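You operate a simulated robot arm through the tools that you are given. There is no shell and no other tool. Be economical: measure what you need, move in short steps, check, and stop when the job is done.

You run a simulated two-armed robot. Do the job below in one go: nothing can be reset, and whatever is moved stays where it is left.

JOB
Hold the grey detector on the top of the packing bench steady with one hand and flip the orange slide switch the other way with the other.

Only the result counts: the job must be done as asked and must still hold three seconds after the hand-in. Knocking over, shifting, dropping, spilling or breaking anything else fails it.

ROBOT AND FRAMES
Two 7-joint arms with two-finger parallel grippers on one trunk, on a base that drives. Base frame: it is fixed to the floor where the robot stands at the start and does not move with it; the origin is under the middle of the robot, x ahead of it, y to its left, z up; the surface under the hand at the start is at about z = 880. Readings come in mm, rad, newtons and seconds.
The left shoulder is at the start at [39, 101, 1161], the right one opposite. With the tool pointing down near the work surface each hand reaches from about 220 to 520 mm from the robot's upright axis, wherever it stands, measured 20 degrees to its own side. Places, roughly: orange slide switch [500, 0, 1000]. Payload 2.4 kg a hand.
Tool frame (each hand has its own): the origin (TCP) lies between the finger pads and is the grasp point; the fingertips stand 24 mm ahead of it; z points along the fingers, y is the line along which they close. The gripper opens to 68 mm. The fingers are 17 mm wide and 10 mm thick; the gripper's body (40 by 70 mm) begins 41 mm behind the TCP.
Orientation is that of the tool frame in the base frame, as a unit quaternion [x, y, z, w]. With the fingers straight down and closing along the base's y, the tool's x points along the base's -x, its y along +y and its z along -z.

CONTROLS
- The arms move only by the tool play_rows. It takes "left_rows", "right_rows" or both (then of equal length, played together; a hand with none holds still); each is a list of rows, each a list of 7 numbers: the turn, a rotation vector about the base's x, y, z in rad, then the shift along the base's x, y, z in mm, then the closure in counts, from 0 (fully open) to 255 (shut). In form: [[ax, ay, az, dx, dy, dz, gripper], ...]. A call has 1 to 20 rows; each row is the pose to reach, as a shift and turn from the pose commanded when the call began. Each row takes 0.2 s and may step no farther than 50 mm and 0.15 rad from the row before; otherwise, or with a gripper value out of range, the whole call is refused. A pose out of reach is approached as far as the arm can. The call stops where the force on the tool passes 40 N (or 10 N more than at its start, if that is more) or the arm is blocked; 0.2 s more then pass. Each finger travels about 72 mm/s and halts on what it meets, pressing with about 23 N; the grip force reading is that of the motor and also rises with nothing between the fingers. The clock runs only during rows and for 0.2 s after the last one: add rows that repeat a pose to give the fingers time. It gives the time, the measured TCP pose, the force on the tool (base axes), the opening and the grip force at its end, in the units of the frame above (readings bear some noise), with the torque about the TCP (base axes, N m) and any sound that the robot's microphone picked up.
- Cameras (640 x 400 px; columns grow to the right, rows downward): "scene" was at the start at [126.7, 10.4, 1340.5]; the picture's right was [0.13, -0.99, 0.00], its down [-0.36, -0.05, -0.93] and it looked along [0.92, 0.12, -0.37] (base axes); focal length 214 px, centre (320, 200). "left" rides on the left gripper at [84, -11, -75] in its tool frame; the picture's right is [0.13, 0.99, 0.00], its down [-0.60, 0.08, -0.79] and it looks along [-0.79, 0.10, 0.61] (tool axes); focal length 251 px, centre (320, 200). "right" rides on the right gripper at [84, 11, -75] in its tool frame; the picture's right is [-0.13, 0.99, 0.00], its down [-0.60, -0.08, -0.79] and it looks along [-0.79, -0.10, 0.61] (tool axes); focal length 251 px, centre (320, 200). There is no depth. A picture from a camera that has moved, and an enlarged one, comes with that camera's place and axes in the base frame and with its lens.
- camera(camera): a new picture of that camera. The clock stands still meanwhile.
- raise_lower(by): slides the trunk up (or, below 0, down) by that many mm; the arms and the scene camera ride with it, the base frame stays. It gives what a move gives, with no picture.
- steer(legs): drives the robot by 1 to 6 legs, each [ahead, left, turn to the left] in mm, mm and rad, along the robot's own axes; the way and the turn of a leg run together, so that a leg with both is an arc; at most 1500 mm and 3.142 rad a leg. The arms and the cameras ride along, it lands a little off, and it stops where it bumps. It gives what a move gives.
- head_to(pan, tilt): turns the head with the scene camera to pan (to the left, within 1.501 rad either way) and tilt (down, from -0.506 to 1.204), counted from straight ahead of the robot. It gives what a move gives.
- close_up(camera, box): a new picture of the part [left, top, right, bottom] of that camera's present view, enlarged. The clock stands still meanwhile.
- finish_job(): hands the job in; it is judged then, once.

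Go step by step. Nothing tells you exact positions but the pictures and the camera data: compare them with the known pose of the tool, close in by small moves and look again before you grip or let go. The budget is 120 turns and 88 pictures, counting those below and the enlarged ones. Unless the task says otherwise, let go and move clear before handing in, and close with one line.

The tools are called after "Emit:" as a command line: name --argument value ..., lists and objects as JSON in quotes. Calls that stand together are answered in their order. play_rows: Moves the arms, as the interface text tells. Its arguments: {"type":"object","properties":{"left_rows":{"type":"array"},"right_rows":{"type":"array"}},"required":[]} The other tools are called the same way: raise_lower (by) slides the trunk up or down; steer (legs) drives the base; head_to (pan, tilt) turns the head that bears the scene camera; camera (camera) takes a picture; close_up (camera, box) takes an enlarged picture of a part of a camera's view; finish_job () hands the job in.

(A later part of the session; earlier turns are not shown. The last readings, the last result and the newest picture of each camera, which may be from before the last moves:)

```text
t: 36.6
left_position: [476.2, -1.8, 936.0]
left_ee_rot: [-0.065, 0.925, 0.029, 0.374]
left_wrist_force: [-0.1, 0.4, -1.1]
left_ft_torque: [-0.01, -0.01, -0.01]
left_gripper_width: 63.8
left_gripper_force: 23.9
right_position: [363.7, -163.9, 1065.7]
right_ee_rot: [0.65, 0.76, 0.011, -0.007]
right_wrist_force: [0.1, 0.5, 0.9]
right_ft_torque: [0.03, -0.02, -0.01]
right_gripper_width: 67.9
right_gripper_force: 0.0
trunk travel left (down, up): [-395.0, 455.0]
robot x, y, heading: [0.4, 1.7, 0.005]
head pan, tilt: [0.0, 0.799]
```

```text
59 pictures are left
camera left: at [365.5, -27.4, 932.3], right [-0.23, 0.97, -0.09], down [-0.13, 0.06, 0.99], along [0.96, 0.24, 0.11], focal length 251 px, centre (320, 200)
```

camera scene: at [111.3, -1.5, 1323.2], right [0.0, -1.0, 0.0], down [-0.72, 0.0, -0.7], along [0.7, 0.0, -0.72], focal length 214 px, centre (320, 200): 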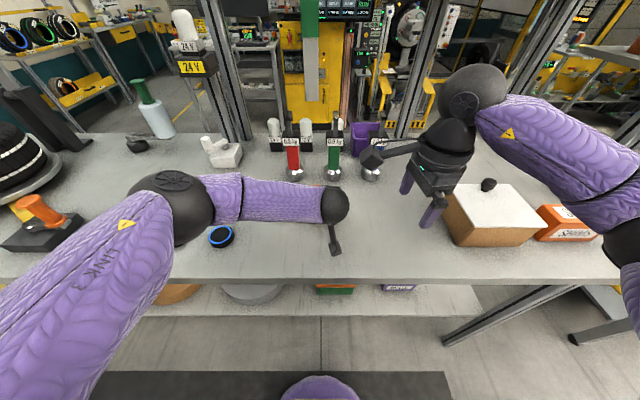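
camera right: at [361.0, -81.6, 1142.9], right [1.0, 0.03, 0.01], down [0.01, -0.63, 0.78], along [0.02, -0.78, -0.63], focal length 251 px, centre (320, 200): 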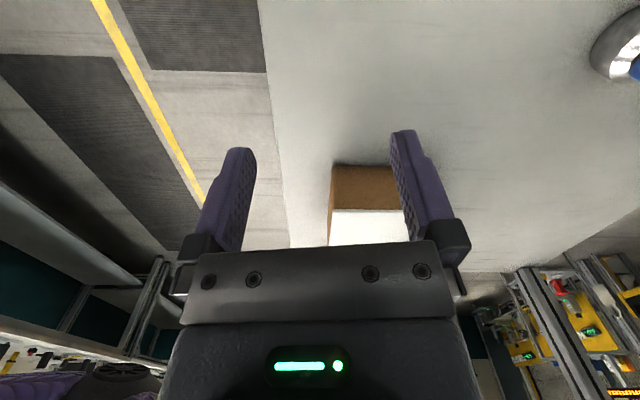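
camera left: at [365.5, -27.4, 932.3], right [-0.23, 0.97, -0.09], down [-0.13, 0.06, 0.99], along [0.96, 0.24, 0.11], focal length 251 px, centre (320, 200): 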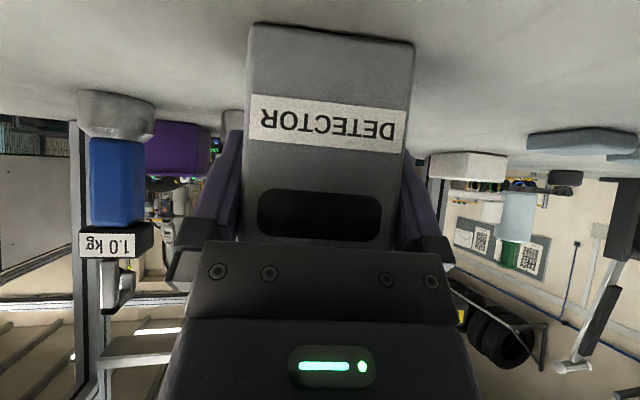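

The detector is held (grip 24 N at 63.8 mm). Now I close the right gripper and bring it, high over everything, to a point above the left of the slider.

Emit:
play_rows --right_rows '[[0, 0, 0, 30, 0, 30, 255], [0, 0, 0, 65, 0, 60, 255], [0, 0, 0, 100, 0, 60, 255], [0, 0, 0, 115, 35, 60, 255], [0, 0, 0, 115, 80, 60, 255], [0, 0, 0, 115, 125, 60, 255], [0, 0, 0, 115, 170, 60, 255], [0, 0, 0, 115, 208, 60, 255]]'

Emit:
camera --camera "right"

Emit:
camera --camera "scene"

```text
t: 38.4
left_position: [474.5, -0.7, 936.3]
left_ee_rot: [-0.065, 0.924, 0.028, 0.376]
left_wrist_force: [0.3, 0.2, -0.7]
left_ft_torque: [0.0, -0.05, -0.02]
left_gripper_width: 63.9
left_gripper_force: 23.0
right_position: [448.7, 25.4, 1118.4]
right_ee_rot: [0.65, 0.76, 0.01, -0.007]
right_wrist_force: [0.3, 0.8, 0.0]
right_ft_torque: [-0.01, -0.02, 0.01]
right_gripper_width: 0.0
right_gripper_force: 22.7
right hand out of reach, approached as far as the arm can: row 6, 7, 8
trunk travel left (down, up): [-395.0, 455.0]
robot x, y, heading: [-3.5, -0.9, 0.002]
head pan, tilt: [0.0, 0.799]
```

```text
58 pictures are left
camera right: at [444.9, 107.7, 1195.3], right [1.0, 0.03, 0.0], down [0.01, -0.63, 0.78], along [0.02, -0.78, -0.63], focal length 251 px, centre (320, 200)
```

right: 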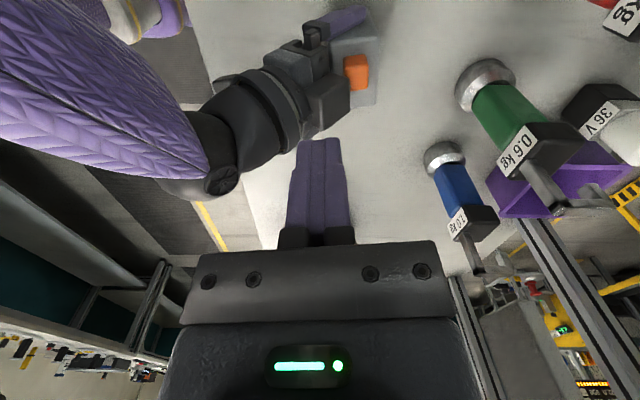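

```text
57 pictures are left
camera scene: at [110.9, 0.1, 1323.2], right [0.0, -1.0, 0.0], down [-0.72, 0.0, -0.7], along [0.7, 0.0, -0.72], focal length 214 px, centre (320, 200)
```

scene: 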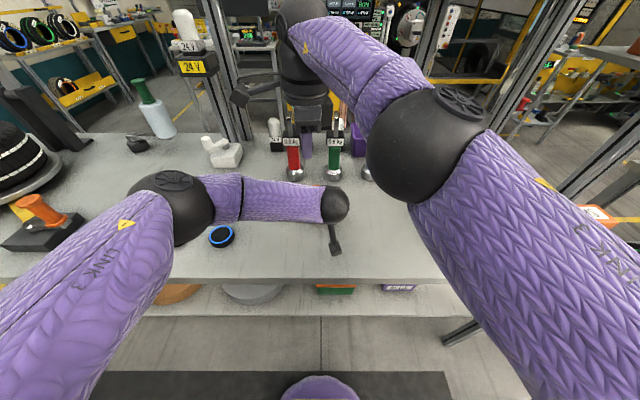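

Reach should improve lower down. I move forward, left and down towards the hover point left of the slider.

Emit:
play_rows --right_rows '[[0, 0, 0, 15, 15, -10, 255], [0, 0, 0, 30, 22, -25, 255], [0, 0, 0, 30, 22, -50, 255], [0, 0, 0, 30, 22, -60, 255]]'

Emit:
camera --camera "right"

```text
t: 39.4
left_position: [476.2, -2.0, 937.2]
left_ee_rot: [-0.065, 0.924, 0.029, 0.375]
left_wrist_force: [-0.1, -0.3, -0.6]
left_ft_torque: [-0.03, 0.01, 0.0]
left_gripper_width: 63.7
left_gripper_force: 23.2
right_position: [456.7, 28.7, 1063.1]
right_ee_rot: [0.65, 0.76, 0.011, -0.007]
right_wrist_force: [0.4, 0.1, -0.1]
right_ft_torque: [0.02, -0.01, 0.03]
right_gripper_width: 0.0
right_gripper_force: 23.5
right hand out of reach, approached as far as the arm can: row 1, 2, 3, 4
trunk travel left (down, up): [-395.0, 455.0]
robot x, y, heading: [-1.0, -0.3, -0.003]
head pan, tilt: [0.0, 0.799]
```

```text
56 pictures are left
camera right: at [453.6, 111.7, 1140.1], right [1.0, 0.03, 0.0], down [0.01, -0.63, 0.78], along [0.02, -0.78, -0.63], focal length 251 px, centre (320, 200)
```

right: 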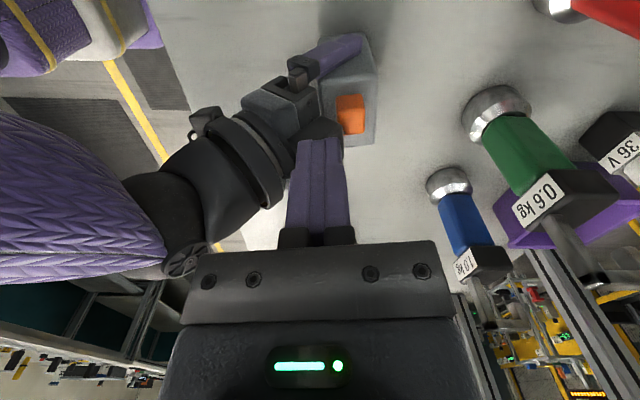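

The right hand stops about 25 mm short, likely from its wrist twist. Before twisting it back a bit, I look closely at the clearance to the left hand.

Emit:
close_up --camera "right" --box '[160, 20, 400, 170]'

```text
2.67 times, centred on (280, 95) of right
camera zoom: at [453.6, 111.7, 1140.1], right [1.0, 0.03, 0.0], down [0.01, -0.63, 0.78], along [0.02, -0.78, -0.63], focal length 670 px, centre (427, 480)
```

zoom: 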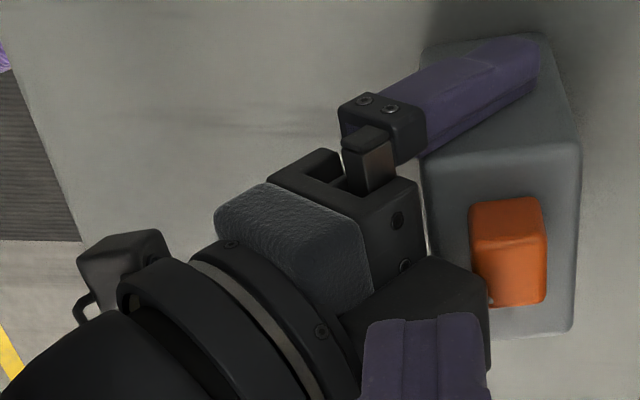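

The slider's left face is at about [478, 17], its top near 980. I untwist the right wrist in small steps at this safe height and move to the hover point, watching from which step it becomes reachable.

Emit:
play_rows --right_rows '[[0, 0, 0.1, 25, 16, 0, 255], [0, 0, 0.15, 25, 16, 0, 255], [0, 0, 0.2, 25, 16, 0, 255], [0, 0, 0.25, 25, 16, 0, 255], [0, 0, 0.3, 25, 16, 0, 255]]'

```text
t: 40.6
left_position: [475.5, -1.7, 937.8]
left_ee_rot: [-0.065, 0.924, 0.029, 0.375]
left_wrist_force: [0.7, -0.7, 0.0]
left_ft_torque: [0.0, 0.0, 0.0]
left_gripper_width: 63.7
left_gripper_force: 23.0
right_position: [456.7, 28.4, 1054.1]
right_ee_rot: [0.535, 0.844, 0.01, -0.008]
right_wrist_force: [-0.4, -0.1, -0.3]
right_ft_torque: [0.02, 0.02, -0.01]
right_gripper_width: 0.0
right_gripper_force: 23.3
right hand out of reach, approached as far as the arm can: row 1, 2, 3, 4, 5
trunk travel left (down, up): [-395.0, 455.0]
robot x, y, heading: [-4.0, -3.4, 0.0]
head pan, tilt: [0.0, 0.799]
```

It is plain reach: the right arm is at full stretch, so the base must stand about 60 mm closer. I retract the right hand upward and to the right, then release the detector and back the left hand off along its axis.

Emit:
play_rows --right_rows '[[0, 0, -0.1, 0, 0, 25, 255], [0, 0, -0.2, 0, -20, 50, 255], [0, 0, -0.3, 0, -60, 60, 255], [0, 0, -0.3, 0, -100, 60, 255], [0, 0, -0.3, -20, -140, 60, 255], [0, 0, -0.3, -40, -170, 60, 255]]'

Emit:
play_rows --left_rows '[[0, 0, 0, 0, 0, 0, 60], [0, 0, 0, 0, 0, 0, 0], [0, 0, 0, 0, 0, 0, 0], [0, 0, 0, -10, -1.4, 10, 0], [0, 0, 0, -22, -3.1, 22, 0], [0, 0, 0, -46, -6.4, 46, 0], [0, 0, 0, -70, -9.8, 71, 0], [0, 0, 0, -75, -10, 105, 0], [0, 0, 0, -80, -10, 140, 0], [0, 0, 0, -80, -10, 170, 0]]'

Emit:
camera --camera "scene"

```text
t: 42.2
left_position: [475.9, 0.3, 936.3]
left_ee_rot: [-0.065, 0.925, 0.028, 0.374]
left_wrist_force: [-0.1, 2.4, 2.6]
left_ft_torque: [0.03, -0.09, 0.02]
left_gripper_width: 63.8
left_gripper_force: 23.3
right_position: [439.9, -178.8, 1112.3]
right_ee_rot: [0.744, 0.666, 0.018, -0.051]
right_wrist_force: [0.7, 0.2, -0.2]
right_ft_torque: [0.01, 0.02, -0.01]
right_gripper_width: 0.0
right_gripper_force: 23.3
right hand out of reach, approached as far as the arm can: row 3, 4, 5
trunk travel left (down, up): [-395.0, 455.0]
robot x, y, heading: [-4.5, -1.6, 0.004]
head pan, tilt: [0.0, 0.799]
stopped in row 6 (right hand): the arm was blocked; the commanded pose is now the measured one
```

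```text
t: 44.4
left_position: [394.6, -12.3, 1108.0]
left_ee_rot: [-0.065, 0.925, 0.029, 0.374]
left_wrist_force: [0.0, -0.1, 0.2]
left_ft_torque: [0.01, 0.01, -0.04]
left_gripper_width: 68.0
left_gripper_force: 0.1
right_position: [438.3, -181.1, 1114.2]
right_ee_rot: [0.745, 0.665, 0.019, -0.051]
right_wrist_force: [-0.2, 0.6, -0.1]
right_ft_torque: [0.0, 0.05, 0.03]
right_gripper_width: 0.0
right_gripper_force: 23.0
trunk travel left (down, up): [-395.0, 455.0]
robot x, y, heading: [1.3, 0.1, 0.0]
head pan, tilt: [0.0, 0.799]
```

```text
54 pictures are left
camera scene: at [111.2, -1.6, 1323.2], right [0.0, -1.0, 0.0], down [-0.72, 0.0, -0.7], along [0.7, 0.0, -0.72], focal length 214 px, centre (320, 200)
```

scene: 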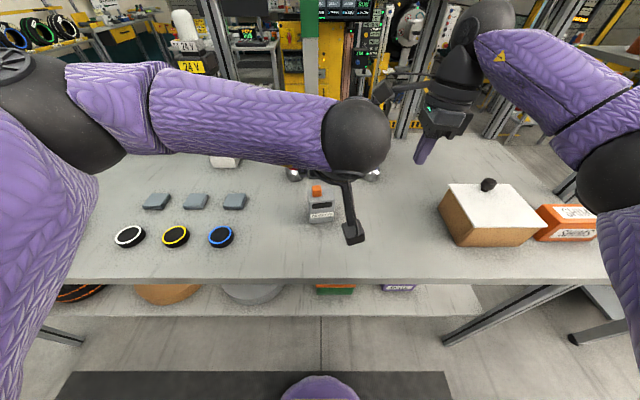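

The detector is still upright and in place. I drive 60 mm ahead with both hands high and check the scene.

Emit:
steer --legs '[[60, 0, 0]]'

Emit:
camera --camera "right"

Emit:
camera --camera "left"

```text
t: 45.4
left_position: [454.0, -12.2, 1107.2]
left_ee_rot: [-0.064, 0.925, 0.028, 0.374]
left_wrist_force: [0.4, 0.3, 0.7]
left_ft_torque: [0.02, 0.0, -0.01]
left_gripper_width: 67.8
left_gripper_force: 0.1
right_position: [499.1, -182.1, 1112.5]
right_ee_rot: [0.744, 0.665, 0.019, -0.051]
right_wrist_force: [0.1, 0.3, -0.9]
right_ft_torque: [0.03, 0.01, 0.01]
right_gripper_width: 0.0
right_gripper_force: 22.8
trunk travel left (down, up): [-395.0, 455.0]
robot x, y, heading: [58.2, 0.8, -0.003]
head pan, tilt: [0.0, 0.799]
```

```text
53 pictures are left
camera right: at [521.4, -108.3, 1194.8], right [0.97, -0.24, -0.06], down [-0.11, -0.67, 0.73], along [-0.22, -0.71, -0.68], focal length 251 px, centre (320, 200)
```

right: 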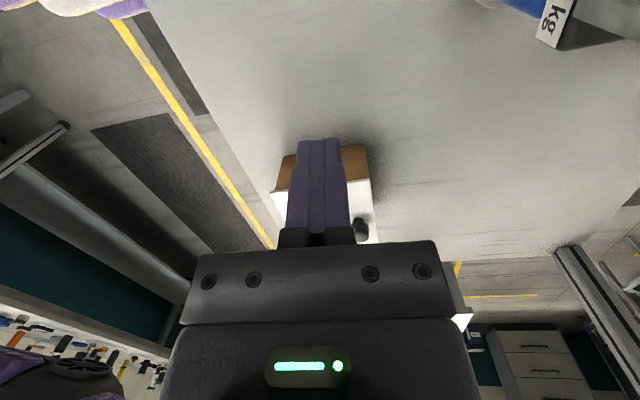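

```text
52 pictures are left
camera left: at [344.7, -38.0, 1103.3], right [-0.23, 0.97, -0.09], down [-0.13, 0.06, 0.99], along [0.96, 0.24, 0.11], focal length 251 px, centre (320, 200)
```

left: 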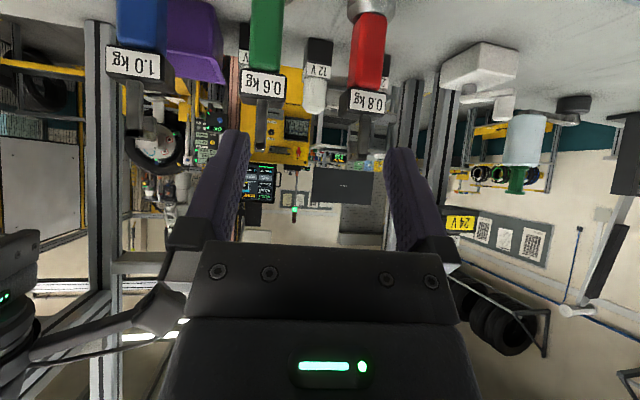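

Everything stands as before. I bring the left hand back to its pre-grip point and look.

Emit:
play_rows --left_rows '[[0, 0, 0, -25, 0, 0, 0], [0, 0, 0, -49, 0, -10, 0], [0, 0, 0, -49, 0, -40, 0], [0, 0, 0, -49, 0.5, -70, 0], [0, 0, 0, -49, 0.5, -100, 0], [0, 0, 0, -49, 0.5, -100, 0]]'

Emit:
close_up --camera "left" --box '[220, 0, 420, 160]'

```text
t: 46.8
left_position: [403.8, -14.7, 1006.4]
left_ee_rot: [-0.064, 0.925, 0.028, 0.375]
left_wrist_force: [-0.9, 0.0, 0.5]
left_ft_torque: [0.02, 0.02, 0.0]
left_gripper_width: 68.1
left_gripper_force: 0.0
right_position: [497.8, -181.4, 1113.7]
right_ee_rot: [0.744, 0.666, 0.019, -0.051]
right_wrist_force: [-0.8, 0.2, -0.5]
right_ft_torque: [-0.03, 0.01, 0.01]
right_gripper_width: 0.0
right_gripper_force: 22.8
trunk travel left (down, up): [-395.0, 455.0]
robot x, y, heading: [60.8, -1.4, -0.002]
head pan, tilt: [0.0, 0.799]
```

```text
2.50 times, centred on (320, 80) of left
camera zoom: at [294.1, -39.5, 1002.1], right [-0.23, 0.97, -0.09], down [-0.13, 0.06, 0.99], along [0.96, 0.24, 0.11], focal length 629 px, centre (320, 500)
```

zoom: 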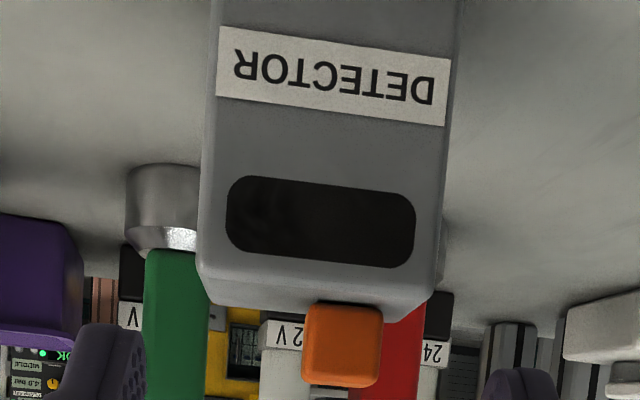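

The hand is now almost exactly centred. I advance 40% straight along the axis and check again.

Emit:
play_rows --left_rows '[[0, 0, 0, 14, 2, -14, 0], [0, 0, 0, 28, 4, -28, 0], [0, 0, 0, 28, 4, -28, 0]]'

Emit:
close_up --camera "left" --box '[225, 70, 415, 190]'

```text
t: 47.6
left_position: [432.0, -7.2, 978.0]
left_ee_rot: [-0.064, 0.924, 0.027, 0.375]
left_wrist_force: [0.6, 0.4, 0.2]
left_ft_torque: [-0.04, 0.03, 0.0]
left_gripper_width: 68.1
left_gripper_force: 0.1
right_position: [498.6, -182.0, 1114.1]
right_ee_rot: [0.744, 0.666, 0.019, -0.051]
right_wrist_force: [-0.3, 0.4, -0.2]
right_ft_torque: [-0.02, -0.02, -0.05]
right_gripper_width: 0.0
right_gripper_force: 23.1
trunk travel left (down, up): [-395.0, 455.0]
robot x, y, heading: [61.9, 1.4, 0.0]
head pan, tilt: [0.0, 0.799]
```

```text
3.33 times, centred on (320, 130) of left
camera zoom: at [322.3, -32.9, 974.3], right [-0.23, 0.97, -0.09], down [-0.13, 0.06, 0.99], along [0.96, 0.24, 0.11], focal length 838 px, centre (320, 433)
```

zoom: 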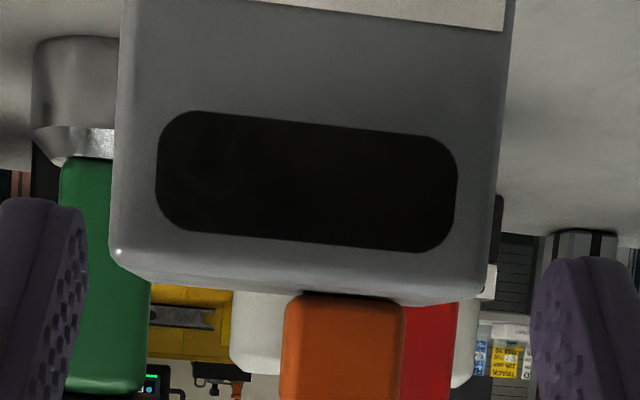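

The detector now sits about 2.3 mm right of the hand's centre, so I correct that and slide in, then close.

Emit:
play_rows --left_rows '[[0, 0, 0, 0.3, -2.3, 0, 0], [0, 0, 0, 8.8, -1.1, -8.5, 0], [0, 0, 0, 17.3, 0.1, -17, 0], [0, 0, 0, 25.8, 1.3, -25.5, 0], [0, 0, 0, 34.3, 2.5, -34, 0], [0, 0, 0, 42.8, 3.7, -42, 0], [0, 0, 0, 42.8, 3.7, -42, 0]]'

Emit:
play_rows --left_rows '[[0, 0, 0, 0, 0, 0, 40], [0, 0, 0, 0, 0, 0, 80], [0, 0, 0, 0, 0, 0, 120], [0, 0, 0, 0, 0, 0, 120]]'

Emit:
camera --camera "left"

```text
t: 49.2
left_position: [477.0, -4.4, 937.0]
left_ee_rot: [-0.064, 0.924, 0.028, 0.375]
left_wrist_force: [0.3, 0.2, 1.2]
left_ft_torque: [0.01, -0.03, 0.01]
left_gripper_width: 67.8
left_gripper_force: 0.0
right_position: [496.4, -181.4, 1114.0]
right_ee_rot: [0.744, 0.666, 0.019, -0.051]
right_wrist_force: [1.0, 0.3, 0.4]
right_ft_torque: [-0.01, 0.0, 0.04]
right_gripper_width: 0.0
right_gripper_force: 23.2
trunk travel left (down, up): [-395.0, 455.0]
robot x, y, heading: [55.4, -1.8, -0.005]
head pan, tilt: [0.0, 0.799]
```

```text
t: 50.2
left_position: [476.0, -4.4, 936.8]
left_ee_rot: [-0.063, 0.925, 0.027, 0.374]
left_wrist_force: [-0.4, -0.5, -0.3]
left_ft_torque: [-0.05, -0.04, -0.04]
left_gripper_width: 63.9
left_gripper_force: 23.2
right_position: [497.4, -182.4, 1113.8]
right_ee_rot: [0.744, 0.666, 0.019, -0.051]
right_wrist_force: [-0.4, -0.5, -0.6]
right_ft_torque: [0.02, 0.03, 0.0]
right_gripper_width: 0.1
right_gripper_force: 23.2
trunk travel left (down, up): [-395.0, 455.0]
robot x, y, heading: [57.8, -3.8, -0.003]
head pan, tilt: [0.0, 0.799]
```

```text
49 pictures are left
camera left: at [365.8, -30.0, 933.7], right [-0.23, 0.97, -0.09], down [-0.13, 0.06, 0.99], along [0.96, 0.24, 0.11], focal length 251 px, centre (320, 200)
```

left: 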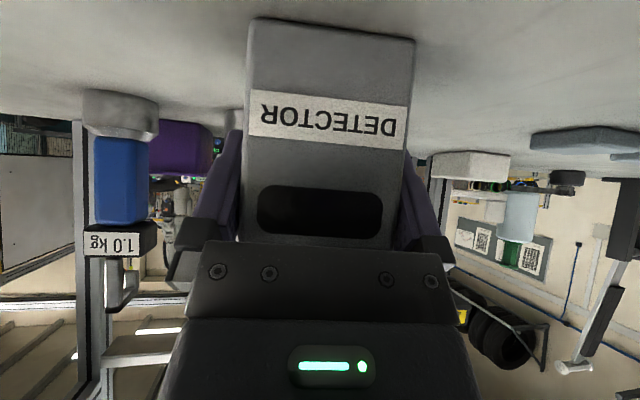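

The detector is held again. I straighten the right hand's orientation and bring it over, high, to the hover point left of the slider.

Emit:
play_rows --right_rows '[[-0.048, -0.026, 0.126, -5, 10, 5, 255], [-0.096, -0.052, 0.252, -10, 25, 10, 255], [-0.096, -0.052, 0.252, -18, 65, 10, 255], [-0.096, -0.052, 0.252, -18, 105, 10, 255], [-0.096, -0.052, 0.252, -18, 145, 10, 255], [-0.096, -0.052, 0.252, -18, 185, 10, 255], [-0.096, -0.052, 0.252, -18, 224, 0, 255], [-0.096, -0.052, 0.252, -18, 224, -34, 255]]'

Emit:
camera --camera "right"

```text
t: 52.0
left_position: [475.3, -3.8, 937.9]
left_ee_rot: [-0.065, 0.925, 0.029, 0.374]
left_wrist_force: [0.2, 0.1, -1.1]
left_ft_torque: [-0.01, -0.02, -0.03]
left_gripper_width: 63.9
left_gripper_force: 22.8
right_position: [480.1, 43.8, 1078.0]
right_ee_rot: [0.655, 0.755, 0.001, 0.001]
right_wrist_force: [-0.3, -0.3, -0.2]
right_ft_torque: [0.06, -0.03, -0.05]
right_gripper_width: 0.0
right_gripper_force: 23.1
trunk travel left (down, up): [-395.0, 455.0]
robot x, y, heading: [60.8, -2.0, 0.002]
head pan, tilt: [0.0, 0.799]
```

```text
48 pictures are left
camera right: at [477.7, 128.2, 1153.4], right [1.0, 0.01, 0.0], down [0.01, -0.61, 0.79], along [0.01, -0.79, -0.61], focal length 251 px, centre (320, 200)
```

right: 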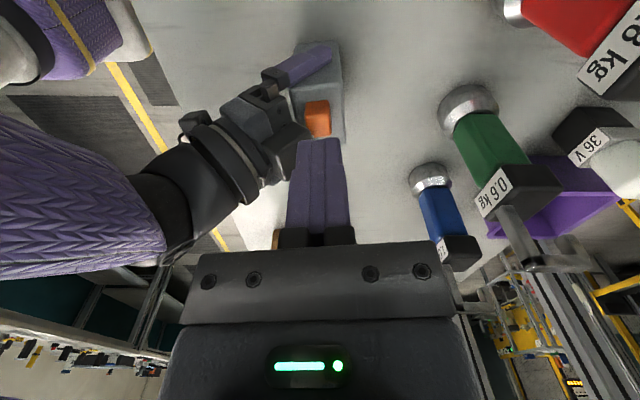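

Now the right hand reaches. I lower it to 1015 and look at the fingertips against the slider.

Emit:
play_rows --right_rows '[[0, 0, 0, 2, 0, -22, 255], [0, 0, 0, 4, 0, -44, 255], [0, 0, 0, 4, 0, -63, 255], [0, 0, 0, 4, 0, -63, 255]]'

Emit:
close_up --camera "right" --box '[160, 20, 400, 170]'

Emit:
close_up --camera "scene" --box '[220, 80, 420, 260]'

```text
t: 53.0
left_position: [474.5, -4.6, 938.3]
left_ee_rot: [-0.065, 0.924, 0.029, 0.375]
left_wrist_force: [-0.4, -0.2, -1.2]
left_ft_torque: [-0.03, -0.03, -0.02]
left_gripper_width: 63.9
left_gripper_force: 23.3
right_position: [483.8, 42.0, 1017.0]
right_ee_rot: [0.655, 0.755, -0.001, 0.002]
right_wrist_force: [-0.7, -0.4, -0.1]
right_ft_torque: [0.04, -0.01, -0.03]
right_gripper_width: 0.0
right_gripper_force: 23.4
trunk travel left (down, up): [-395.0, 455.0]
robot x, y, heading: [58.9, 3.5, -0.0]
head pan, tilt: [0.0, 0.799]
```

```text
2.67 times, centred on (280, 95) of right
camera zoom: at [481.6, 127.0, 1091.7], right [1.0, 0.01, 0.0], down [0.01, -0.61, 0.79], along [0.01, -0.79, -0.61], focal length 670 px, centre (427, 480)
```

zoom: 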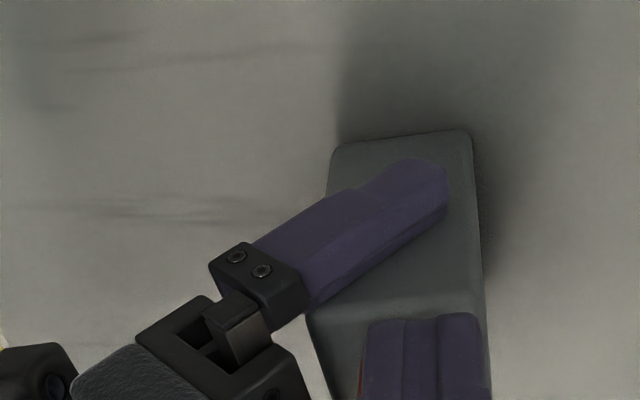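

```text
2.22 times, centred on (320, 170) of scene
camera zoom: at [170.1, -1.1, 1323.3], right [0.0, -1.0, 0.0], down [-0.72, 0.0, -0.7], along [0.7, 0.0, -0.72], focal length 477 px, centre (320, 267)
```

zoom: 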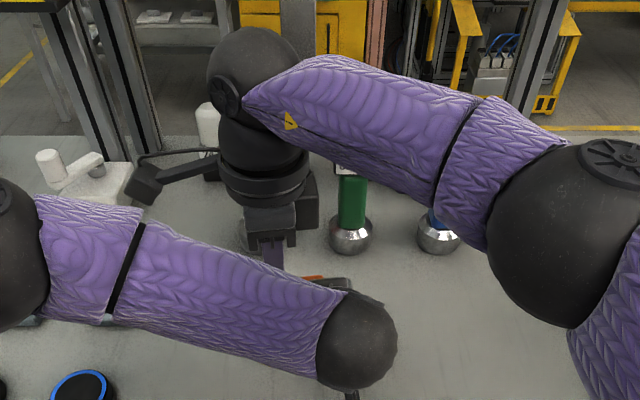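

The fingertips are left of and above the detector. I lower the tips to about 970 (between the top face at 963 and the slider's top at 980), shifting slightly toward the robot, and approach to just short of the slider.

Emit:
play_rows --right_rows '[[0, 0, 0, -4, -0.5, -12, 255], [0, 0, 0, -4, -0.5, -23, 255], [0, 0, 0, -3, -6.5, -23, 255], [0, 0, 0, -2.3, -12, -23, 255], [0, 0, 0, -2.3, -12, -23, 255]]'

Emit:
camera --camera "right"

Emit:
close_up --camera "scene" --box '[270, 170, 350, 220]'

```text
t: 54.2
left_position: [475.0, -4.7, 936.9]
left_ee_rot: [-0.066, 0.924, 0.029, 0.375]
left_wrist_force: [0.3, 0.7, -1.3]
left_ft_torque: [-0.01, -0.02, -0.04]
left_gripper_width: 63.9
left_gripper_force: 22.9
right_position: [481.1, 30.9, 993.0]
right_ee_rot: [0.656, 0.755, -0.001, 0.001]
right_wrist_force: [-1.0, -0.6, -0.6]
right_ft_torque: [-0.05, 0.01, 0.0]
right_gripper_width: 0.0
right_gripper_force: 22.5
trunk travel left (down, up): [-395.0, 455.0]
robot x, y, heading: [57.2, 4.9, -0.001]
head pan, tilt: [0.0, 0.799]
```

```text
45 pictures are left
camera right: at [479.3, 114.8, 1067.8], right [1.0, 0.01, 0.0], down [0.01, -0.61, 0.79], along [0.01, -0.79, -0.61], focal length 251 px, centre (320, 200)
```

right: 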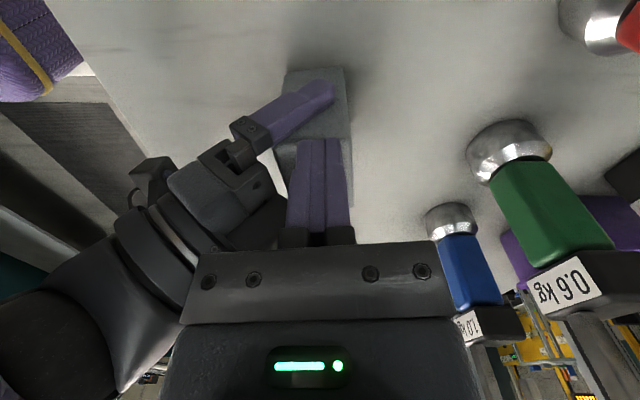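

```text
8.00 times, centred on (310, 195) of scene
camera zoom: at [170.7, -0.9, 1323.2], right [0.0, -1.0, 0.0], down [-0.72, 0.0, -0.7], along [0.7, 0.0, -0.72], focal length 1716 px, centre (400, 240)
```

zoom: 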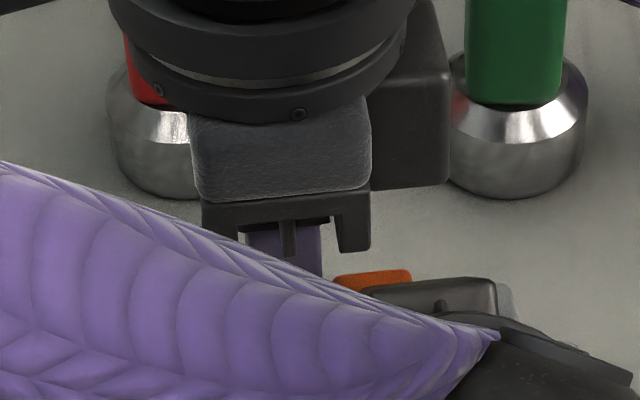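

The finger stands about 3 mm from the slider's left face, and everything clears. I push to the right in small steps, about 19 mm in all.

Emit:
play_rows --right_rows '[[0, 0, 0, 0.6, -4, 0, 255], [0, 0, 0, 1.1, -8, 0, 255], [0, 0, 0, 1.7, -12, 0, 255], [0, 0, 0, 2.2, -16, 0, 255], [0, 0, 0, 2.7, -19, 0, 255]]'

Emit:
close_up --camera "scene" --box '[270, 170, 350, 220]'

```text
t: 55.2
left_position: [473.0, -8.5, 938.9]
left_ee_rot: [-0.06, 0.924, 0.024, 0.376]
left_wrist_force: [2.1, -4.2, -2.4]
left_ft_torque: [0.23, 0.08, 0.01]
left_gripper_width: 63.6
left_gripper_force: 23.1
right_position: [480.2, 20.6, 994.4]
right_ee_rot: [0.651, 0.759, 0.004, -0.004]
right_wrist_force: [-2.6, 3.3, -0.1]
right_ft_torque: [-0.02, 0.01, -0.04]
right_gripper_width: 0.1
right_gripper_force: 22.8
trunk travel left (down, up): [-395.0, 455.0]
robot x, y, heading: [58.4, 1.2, 0.001]
head pan, tilt: [0.0, 0.799]
stopped in row 5 (left hand): the force on the tool passed its limit at 44 N (the readings are from after the stop); the commanded pose is now the measured one
```

```text
8.00 times, centred on (310, 195) of scene
camera zoom: at [169.3, -1.0, 1323.4], right [0.0, -1.0, 0.0], down [-0.72, 0.0, -0.7], along [0.7, 0.0, -0.72], focal length 1716 px, centre (400, 240)
```

zoom: 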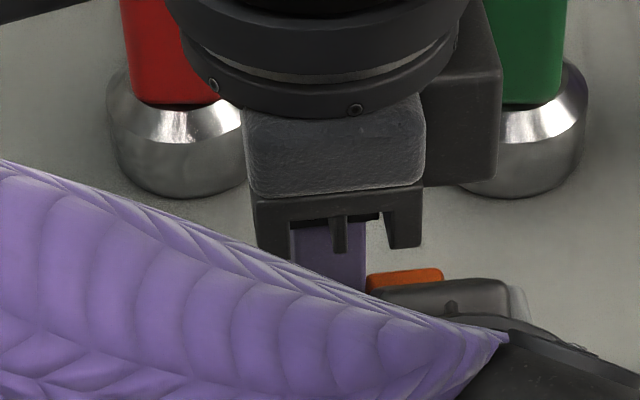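

The push stopped on a force of 44 N, the slider having moved some 5 mm relative to the body. I back the right hand off and look at the slider before pushing again.

Emit:
play_rows --right_rows '[[0, 0, 0, -1.4, 10, 0, 255], [0, 0, 0, -3.5, 25, 10, 255], [0, 0, 0, -3.5, 25, 50, 255], [0, 0, 0, -3.5, 25, 80, 255]]'

Emit:
close_up --camera "right" --box '[260, 30, 380, 150]'

Emit:
close_up --camera "scene" --box '[270, 170, 350, 220]'

```text
t: 56.2
left_position: [473.7, -6.8, 937.5]
left_ee_rot: [-0.06, 0.925, 0.024, 0.374]
left_wrist_force: [0.6, -0.4, -1.4]
left_ft_torque: [0.0, 0.01, 0.01]
left_gripper_width: 63.7
left_gripper_force: 23.4
right_position: [478.9, 44.4, 1076.1]
right_ee_rot: [0.653, 0.757, 0.002, -0.003]
right_wrist_force: [0.5, 0.1, 0.1]
right_ft_torque: [0.01, 0.0, 0.01]
right_gripper_width: 0.0
right_gripper_force: 23.6
trunk travel left (down, up): [-395.0, 455.0]
robot x, y, heading: [56.3, 3.5, 0.006]
head pan, tilt: [0.0, 0.799]
```

```text
3.33 times, centred on (320, 90) of right
camera zoom: at [476.3, 127.9, 1151.3], right [1.0, 0.02, 0.0], down [0.01, -0.62, 0.79], along [0.01, -0.79, -0.62], focal length 838 px, centre (320, 567)
```

zoom: 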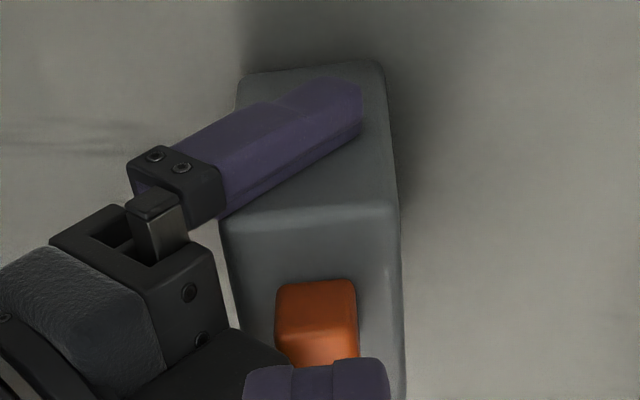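

```text
8.00 times, centred on (310, 195) of scene
camera zoom: at [171.1, -1.5, 1323.2], right [0.0, -1.0, 0.0], down [-0.72, 0.0, -0.7], along [0.7, 0.0, -0.72], focal length 1716 px, centre (400, 240)
```

zoom: 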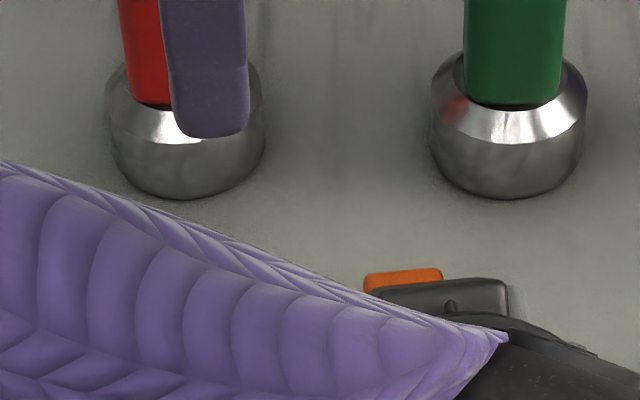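

The slider is now about mid-way (it began 7.6 mm left of centre, and now sits at centre), so it slides stiffly along this line. I go back in and push more slowly for the other half.

Emit:
play_rows --right_rows '[[0, 0, 0, 0, 0, -40, 255], [0, 0, 0, 0, 0, -81, 255], [0, 0, 0, 1, -12, -81, 255], [0, 0, 0, 2, -24, -81, 255], [0, 0, 0, 2, -24, -81, 255]]'

Emit:
close_up --camera "scene" --box '[270, 170, 350, 220]'

```text
t: 57.5
left_position: [474.9, -7.8, 938.7]
left_ee_rot: [-0.06, 0.925, 0.025, 0.375]
left_wrist_force: [0.2, -2.2, 0.1]
left_ft_torque: [0.18, 0.01, 0.01]
left_gripper_width: 63.8
left_gripper_force: 23.0
right_position: [481.3, 18.5, 992.3]
right_ee_rot: [0.653, 0.758, 0.003, -0.004]
right_wrist_force: [-0.2, 2.8, -2.2]
right_ft_torque: [-0.01, -0.01, -0.03]
right_gripper_width: 0.0
right_gripper_force: 23.0
trunk travel left (down, up): [-395.0, 455.0]
robot x, y, heading: [61.3, -0.4, 0.005]
head pan, tilt: [0.0, 0.799]
```

```text
8.00 times, centred on (310, 195) of scene
camera zoom: at [171.2, -1.5, 1323.2], right [0.0, -1.0, 0.0], down [-0.72, 0.0, -0.7], along [0.7, 0.0, -0.72], focal length 1716 px, centre (400, 240)
```

zoom: 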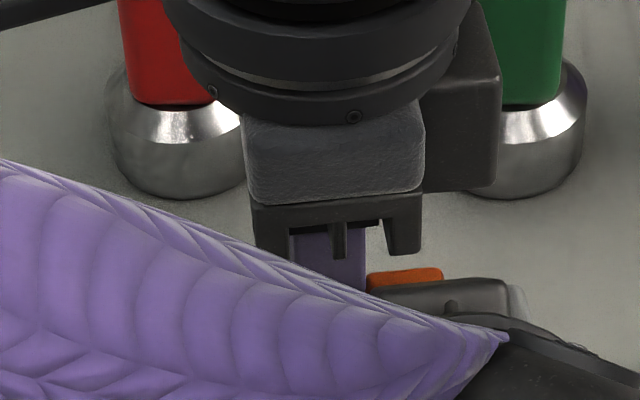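

The finger touches the slider lightly (about 3 N). I now push slowly, 1.5 mm per row.

Emit:
play_rows --right_rows '[[0, 0, 0, 0.2, -1.5, 0, 255], [0, 0, 0, 0.4, -3, 0, 255], [0, 0, 0, 0.6, -4.5, 0, 255], [0, 0, 0, 0.8, -6, 0, 255], [0, 0, 0, 1.0, -7.5, 0, 255], [0, 0, 0, 1.2, -9, 0, 255], [0, 0, 0, 1.4, -10.5, 0, 255], [0, 0, 0, 1.6, -12, 0, 255]]'

Emit:
close_up --camera "scene" --box '[270, 170, 350, 220]'

```text
t: 58.5
left_position: [474.0, -10.5, 939.2]
left_ee_rot: [-0.056, 0.925, 0.021, 0.375]
left_wrist_force: [0.0, -6.6, -1.8]
left_ft_torque: [0.37, 0.03, 0.0]
left_gripper_width: 63.7
left_gripper_force: 22.7
right_position: [480.2, 16.5, 993.5]
right_ee_rot: [0.651, 0.759, 0.006, -0.007]
right_wrist_force: [-0.2, 5.8, 0.5]
right_ft_torque: [-0.09, 0.02, -0.07]
right_gripper_width: 0.0
right_gripper_force: 22.5
trunk travel left (down, up): [-395.0, 455.0]
robot x, y, heading: [58.3, 2.2, -0.001]
head pan, tilt: [0.0, 0.799]
stopped in row 5 (left hand): the force on the tool passed its limit at 43 N (the readings are from after the stop); the commanded pose is now the measured one
```

```text
8.00 times, centred on (310, 195) of scene
camera zoom: at [171.2, -1.5, 1323.2], right [0.0, -1.0, 0.0], down [-0.72, 0.0, -0.7], along [0.7, 0.0, -0.72], focal length 1716 px, centre (400, 240)
```

zoom: 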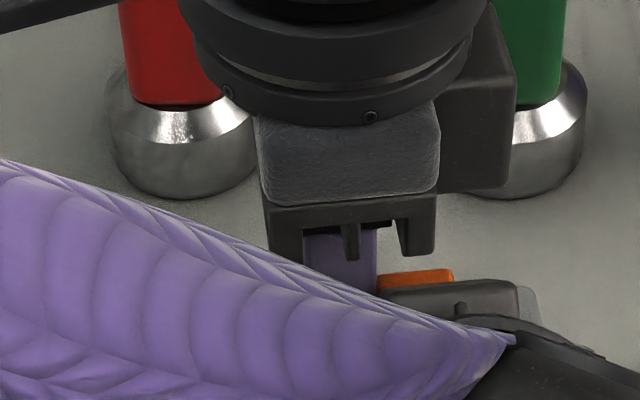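

The slider did not move relative to the body this time, so it is either at its stop or catching on something, perhaps the left gripper's body. I retract the right hand up and look closely.

Emit:
play_rows --right_rows '[[0, 0, 0, -1.4, 10, 0, 255], [0, 0, 0, -3.5, 25, 10, 255], [0, 0, 0, -3.5, 30, 50, 255], [0, 0, 0, 15, 20, 80, 255], [0, 0, 0, 35, -5, 100, 255], [0, 0, 0, 35, -5, 100, 255]]'

Emit:
camera --camera "right"

Emit:
close_up --camera "right" --box '[200, 30, 360, 150]'

```text
t: 59.7
left_position: [455.4, 34.0, 945.9]
left_ee_rot: [-0.086, 0.92, 0.035, 0.38]
left_wrist_force: [-0.6, 0.1, -1.5]
left_ft_torque: [-0.01, 0.02, 0.0]
left_gripper_width: 63.8
left_gripper_force: 23.1
right_position: [485.5, 61.3, 1096.0]
right_ee_rot: [0.626, 0.78, 0.001, -0.01]
right_wrist_force: [-81.9, -17.4, 22.2]
right_ft_torque: [0.5, -6.67, -3.49]
right_gripper_width: 0.0
right_gripper_force: 22.9
trunk travel left (down, up): [-395.0, 455.0]
robot x, y, heading: [51.4, 21.5, 0.066]
head pan, tilt: [0.0, 0.799]
stopped in row 6 (right hand): the force on the tool passed its limit at 129 N (the readings are from after the stop); the commanded pose is now the measured one
```

```text
38 pictures are left
camera right: at [478.4, 144.1, 1172.2], right [1.0, 0.09, -0.01], down [0.07, -0.62, 0.78], along [0.06, -0.78, -0.62], focal length 251 px, centre (320, 200)
```

right: 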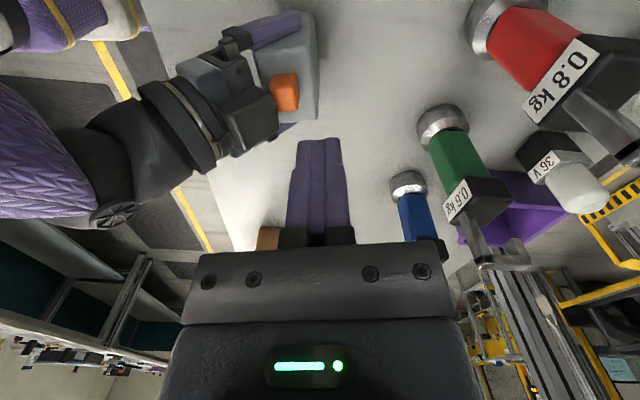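

```text
3.33 times, centred on (280, 90) of right
camera zoom: at [478.4, 144.1, 1172.2], right [1.0, 0.09, -0.01], down [0.07, -0.62, 0.78], along [0.06, -0.78, -0.62], focal length 838 px, centre (453, 567)
```

zoom: 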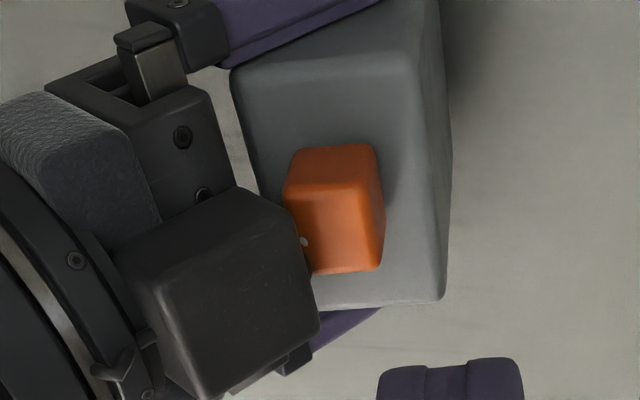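

The right hand has bumped something hard and pushed the base, turning it and carrying the held detector a few cm to the left. Also, I now see a black box on the left gripper's side that blocks the slider. First I look where the right arm is caught.

Emit:
camera --camera "scene"

Emit:
camera --camera "left"

```text
36 pictures are left
camera scene: at [144.1, 20.6, 1325.9], right [0.07, -1.0, 0.0], down [-0.71, -0.04, -0.71], along [0.71, 0.05, -0.71], focal length 214 px, centre (320, 200)
```

scene: 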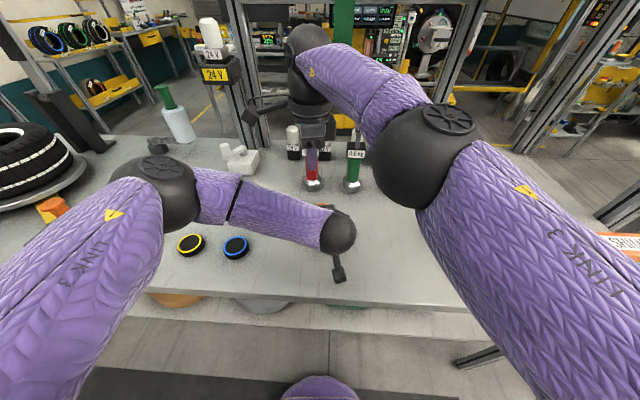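

```text
35 pictures are left
camera left: at [346.9, 3.6, 939.9], right [-0.27, 0.96, -0.09], down [-0.14, 0.05, 0.99], along [0.95, 0.28, 0.12], focal length 251 px, centre (320, 200)
```

left: 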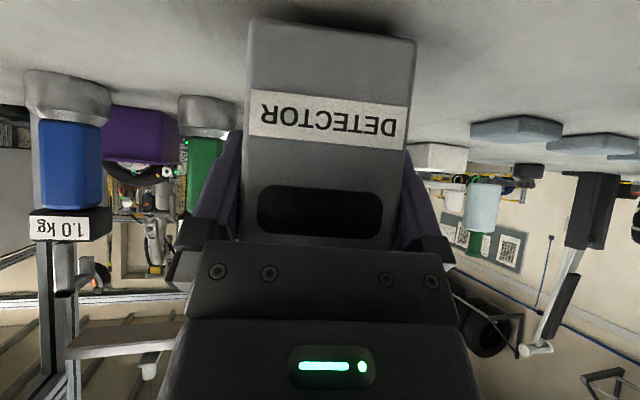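

The right wrist ran into the hanging green/grey bar behind it (its lower end is near [530, 14, 1165]). I pull the right hand straight back away from it, then to the right at the same height, never going forward of x = 480 again.

Emit:
play_rows --right_rows '[[0, 0, 0, -15, 3, -3, 255], [0, 0, 0, -30, 3, -3, 255], [0, 0, 0, -30, 3, -3, 255]]'

Emit:
camera --camera "scene"

```text
t: 60.5
left_position: [471.8, 17.1, 939.3]
left_ee_rot: [-0.075, 0.924, 0.029, 0.375]
left_wrist_force: [-0.2, 0.0, -1.7]
left_ft_torque: [0.02, 0.0, -0.04]
left_gripper_width: 63.7
left_gripper_force: 22.8
right_position: [477.0, 46.9, 1086.5]
right_ee_rot: [0.634, 0.773, -0.003, -0.012]
right_wrist_force: [-0.2, 0.5, -0.1]
right_ft_torque: [-0.01, 0.03, 0.0]
right_gripper_width: 0.1
right_gripper_force: 22.9
trunk travel left (down, up): [-395.0, 455.0]
robot x, y, heading: [55.6, 11.2, 0.043]
head pan, tilt: [0.0, 0.799]
```

```text
34 pictures are left
camera scene: at [167.7, 13.4, 1323.0], right [0.04, -1.0, 0.0], down [-0.72, -0.03, -0.7], along [0.7, 0.03, -0.72], focal length 214 px, centre (320, 200)
```

scene: 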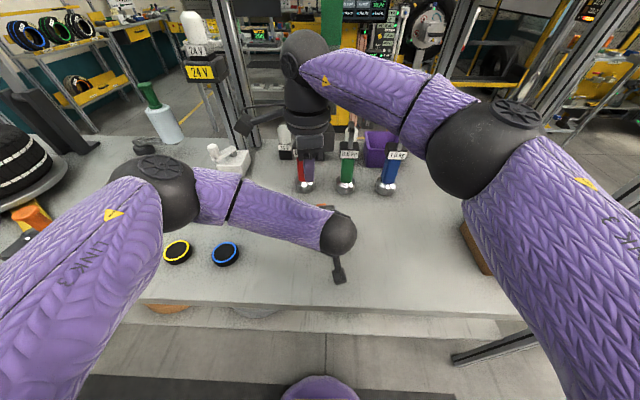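

The contact is gone and the objects still stand. I move the right hand away to the right, staying at x ≤ 475.

Emit:
play_rows --right_rows '[[0, 0, 0, -5, -20, 0, 255], [0, 0, 0, -8, -60, 0, 255], [0, 0, 0, -10, -100, 0, 255], [0, 0, 0, -10, -140, 5, 255], [0, 0, 0, -10, -180, 10, 255]]'

Emit:
camera --camera "left"

```text
t: 61.7
left_position: [470.9, 19.1, 938.6]
left_ee_rot: [-0.077, 0.924, 0.03, 0.374]
left_wrist_force: [0.2, 0.1, -1.0]
left_ft_torque: [0.0, -0.01, 0.02]
left_gripper_width: 63.7
left_gripper_force: 23.0
right_position: [466.1, -129.1, 1095.0]
right_ee_rot: [0.633, 0.774, -0.003, -0.012]
right_wrist_force: [0.8, -0.3, -0.3]
right_ft_torque: [-0.05, 0.0, -0.01]
right_gripper_width: 0.0
right_gripper_force: 23.0
trunk travel left (down, up): [-395.0, 455.0]
robot x, y, heading: [55.2, 8.4, 0.045]
head pan, tilt: [0.0, 0.799]
```

```text
33 pictures are left
camera left: at [360.9, -8.8, 934.9], right [-0.25, 0.96, -0.09], down [-0.13, 0.06, 0.99], along [0.96, 0.26, 0.11], focal length 251 px, centre (320, 200)
```

left: 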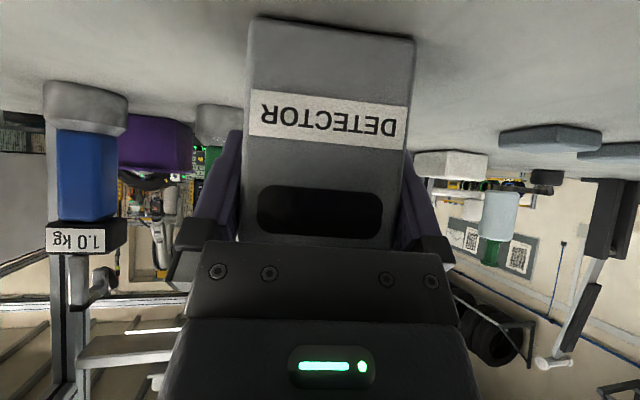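

What blocked the push was most likely my finger meeting the black box on top of the left gripper, not the slider itself. I slide the held detector back to its place, release it, draw the left hand about 10 mm back toward the robot so the box clears, and grip again.

Emit:
play_rows --left_rows '[[0, 0, -0.006, 1, -5, 0, 120], [0, 0, -0.012, 2, -10, 0, 120], [0, 0, -0.018, 3, -15, 0, 120], [0, 0, -0.024, 4.5, -22, 0, 120], [0, 0, -0.024, 4.5, -22, -1.5, 120]]'

Emit:
play_rows --left_rows '[[0, 0, 0, 0, 0, 0, 60], [0, 0, 0, 0, 0, 0, 0], [0, 0, 0, 0, 0, 0, 0], [0, 0, 0, -5, -0.7, -1, 0], [0, 0, 0, -10, -1.4, -3, 0], [0, 0, 0, -10, -1.4, -3, 0]]'

Emit:
camera --camera "left"

```text
t: 62.9
left_position: [474.5, -2.7, 938.5]
left_ee_rot: [-0.065, 0.925, 0.025, 0.374]
left_wrist_force: [-0.4, -0.5, 2.2]
left_ft_torque: [0.06, 0.01, -0.02]
left_gripper_width: 63.8
left_gripper_force: 23.3
right_position: [465.9, -130.0, 1095.5]
right_ee_rot: [0.633, 0.774, -0.003, -0.013]
right_wrist_force: [0.7, -0.8, 0.0]
right_ft_torque: [-0.02, -0.03, -0.01]
right_gripper_width: 0.0
right_gripper_force: 23.7
trunk travel left (down, up): [-395.0, 455.0]
robot x, y, heading: [52.6, 13.1, 0.043]
head pan, tilt: [0.0, 0.799]
```

```text
t: 64.3
left_position: [465.2, -4.5, 934.4]
left_ee_rot: [-0.066, 0.925, 0.025, 0.374]
left_wrist_force: [-0.4, -0.1, 0.8]
left_ft_torque: [0.04, -0.01, 0.02]
left_gripper_width: 67.8
left_gripper_force: 0.0
right_position: [466.2, -129.5, 1095.5]
right_ee_rot: [0.633, 0.774, -0.003, -0.012]
right_wrist_force: [-0.6, -0.1, -0.3]
right_ft_torque: [0.01, 0.02, 0.02]
right_gripper_width: 0.0
right_gripper_force: 22.6
trunk travel left (down, up): [-395.0, 455.0]
robot x, y, heading: [57.0, 11.0, 0.043]
head pan, tilt: [0.0, 0.799]
```

```text
32 pictures are left
camera left: at [354.5, -28.9, 931.4], right [-0.23, 0.97, -0.09], down [-0.13, 0.06, 0.99], along [0.96, 0.24, 0.11], focal length 251 px, centre (320, 200)
```

left: 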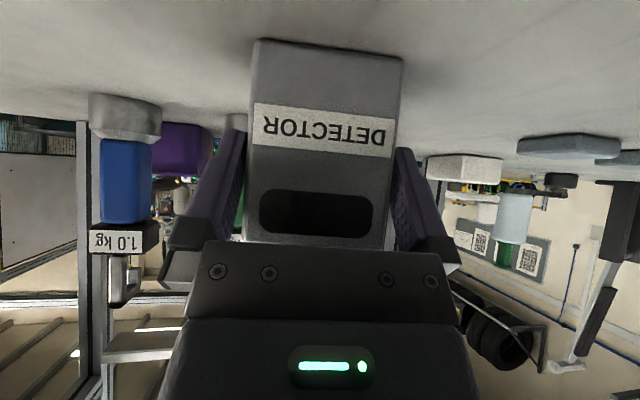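

The detector stands free and centred. I grip it here and bring the right hand back to its look-out point left of the slider, keeping x ≤ 470.

Emit:
play_rows --left_rows '[[0, 0, 0, 0, 0, 0, 40], [0, 0, 0, 0, 0, 0, 80], [0, 0, 0, 0, 0, 0, 120], [0, 0, 0, 0, 0, 0, 120]]'

Emit:
play_rows --right_rows '[[0, 0, 0, 0, 40, 0, 255], [0, 0, 0, 2, 80, -5, 255], [0, 0, 0, 4, 120, -10, 255], [0, 0, 0, 6, 160, -15, 255], [0, 0, 0, 8, 178, -15, 255]]'

Emit:
close_up --camera "right" --box '[200, 30, 400, 155]'

Emit:
close_up --camera "scene" --box '[270, 170, 366, 230]'

```text
t: 65.3
left_position: [464.3, -3.8, 935.3]
left_ee_rot: [-0.066, 0.925, 0.026, 0.374]
left_wrist_force: [-1.0, 0.7, 0.3]
left_ft_torque: [0.04, -0.01, 0.0]
left_gripper_width: 63.8
left_gripper_force: 23.5
right_position: [465.5, -129.3, 1095.9]
right_ee_rot: [0.634, 0.774, -0.003, -0.012]
right_wrist_force: [0.7, 0.6, 0.3]
right_ft_torque: [0.0, 0.01, 0.02]
right_gripper_width: 0.2
right_gripper_force: 22.9
trunk travel left (down, up): [-395.0, 455.0]
robot x, y, heading: [56.0, 10.5, 0.043]
head pan, tilt: [0.0, 0.799]
```

```text
t: 66.5
left_position: [463.8, -2.3, 935.2]
left_ee_rot: [-0.066, 0.924, 0.026, 0.375]
left_wrist_force: [0.9, 0.3, 0.1]
left_ft_torque: [0.09, 0.0, 0.01]
left_gripper_width: 63.9
left_gripper_force: 23.0
right_position: [476.6, 46.4, 1081.2]
right_ee_rot: [0.633, 0.774, -0.001, -0.012]
right_wrist_force: [0.0, -0.3, 0.2]
right_ft_torque: [-0.01, 0.0, 0.01]
right_gripper_width: 0.0
right_gripper_force: 22.9
trunk travel left (down, up): [-395.0, 455.0]
robot x, y, heading: [52.4, 12.4, 0.044]
head pan, tilt: [0.0, 0.799]
```

```text
3.20 times, centred on (300, 92) of right
camera zoom: at [471.8, 128.5, 1156.2], right [1.0, 0.07, -0.02], down [0.06, -0.62, 0.79], along [0.04, -0.78, -0.62], focal length 805 px, centre (384, 544)
```

zoom: 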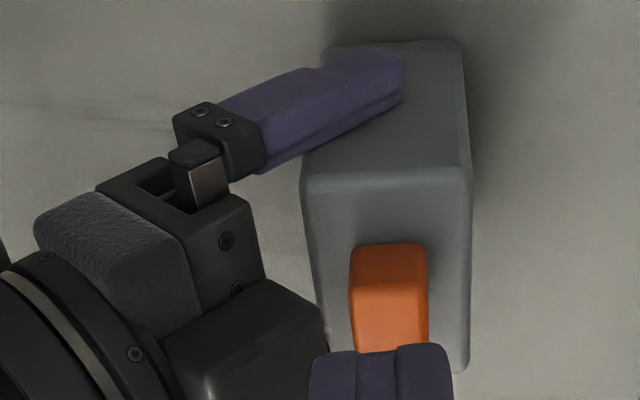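

```text
6.67 times, centred on (318, 200) of scene
camera zoom: at [166.7, 14.6, 1323.2], right [0.04, -1.0, 0.0], down [-0.72, -0.03, -0.7], along [0.7, 0.03, -0.72], focal length 1430 px, centre (333, 200)
```

zoom: 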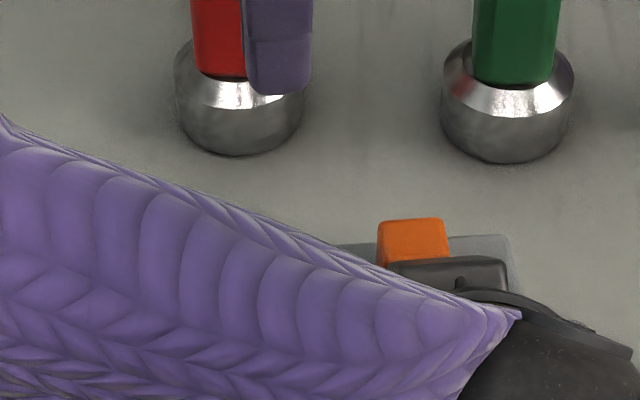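

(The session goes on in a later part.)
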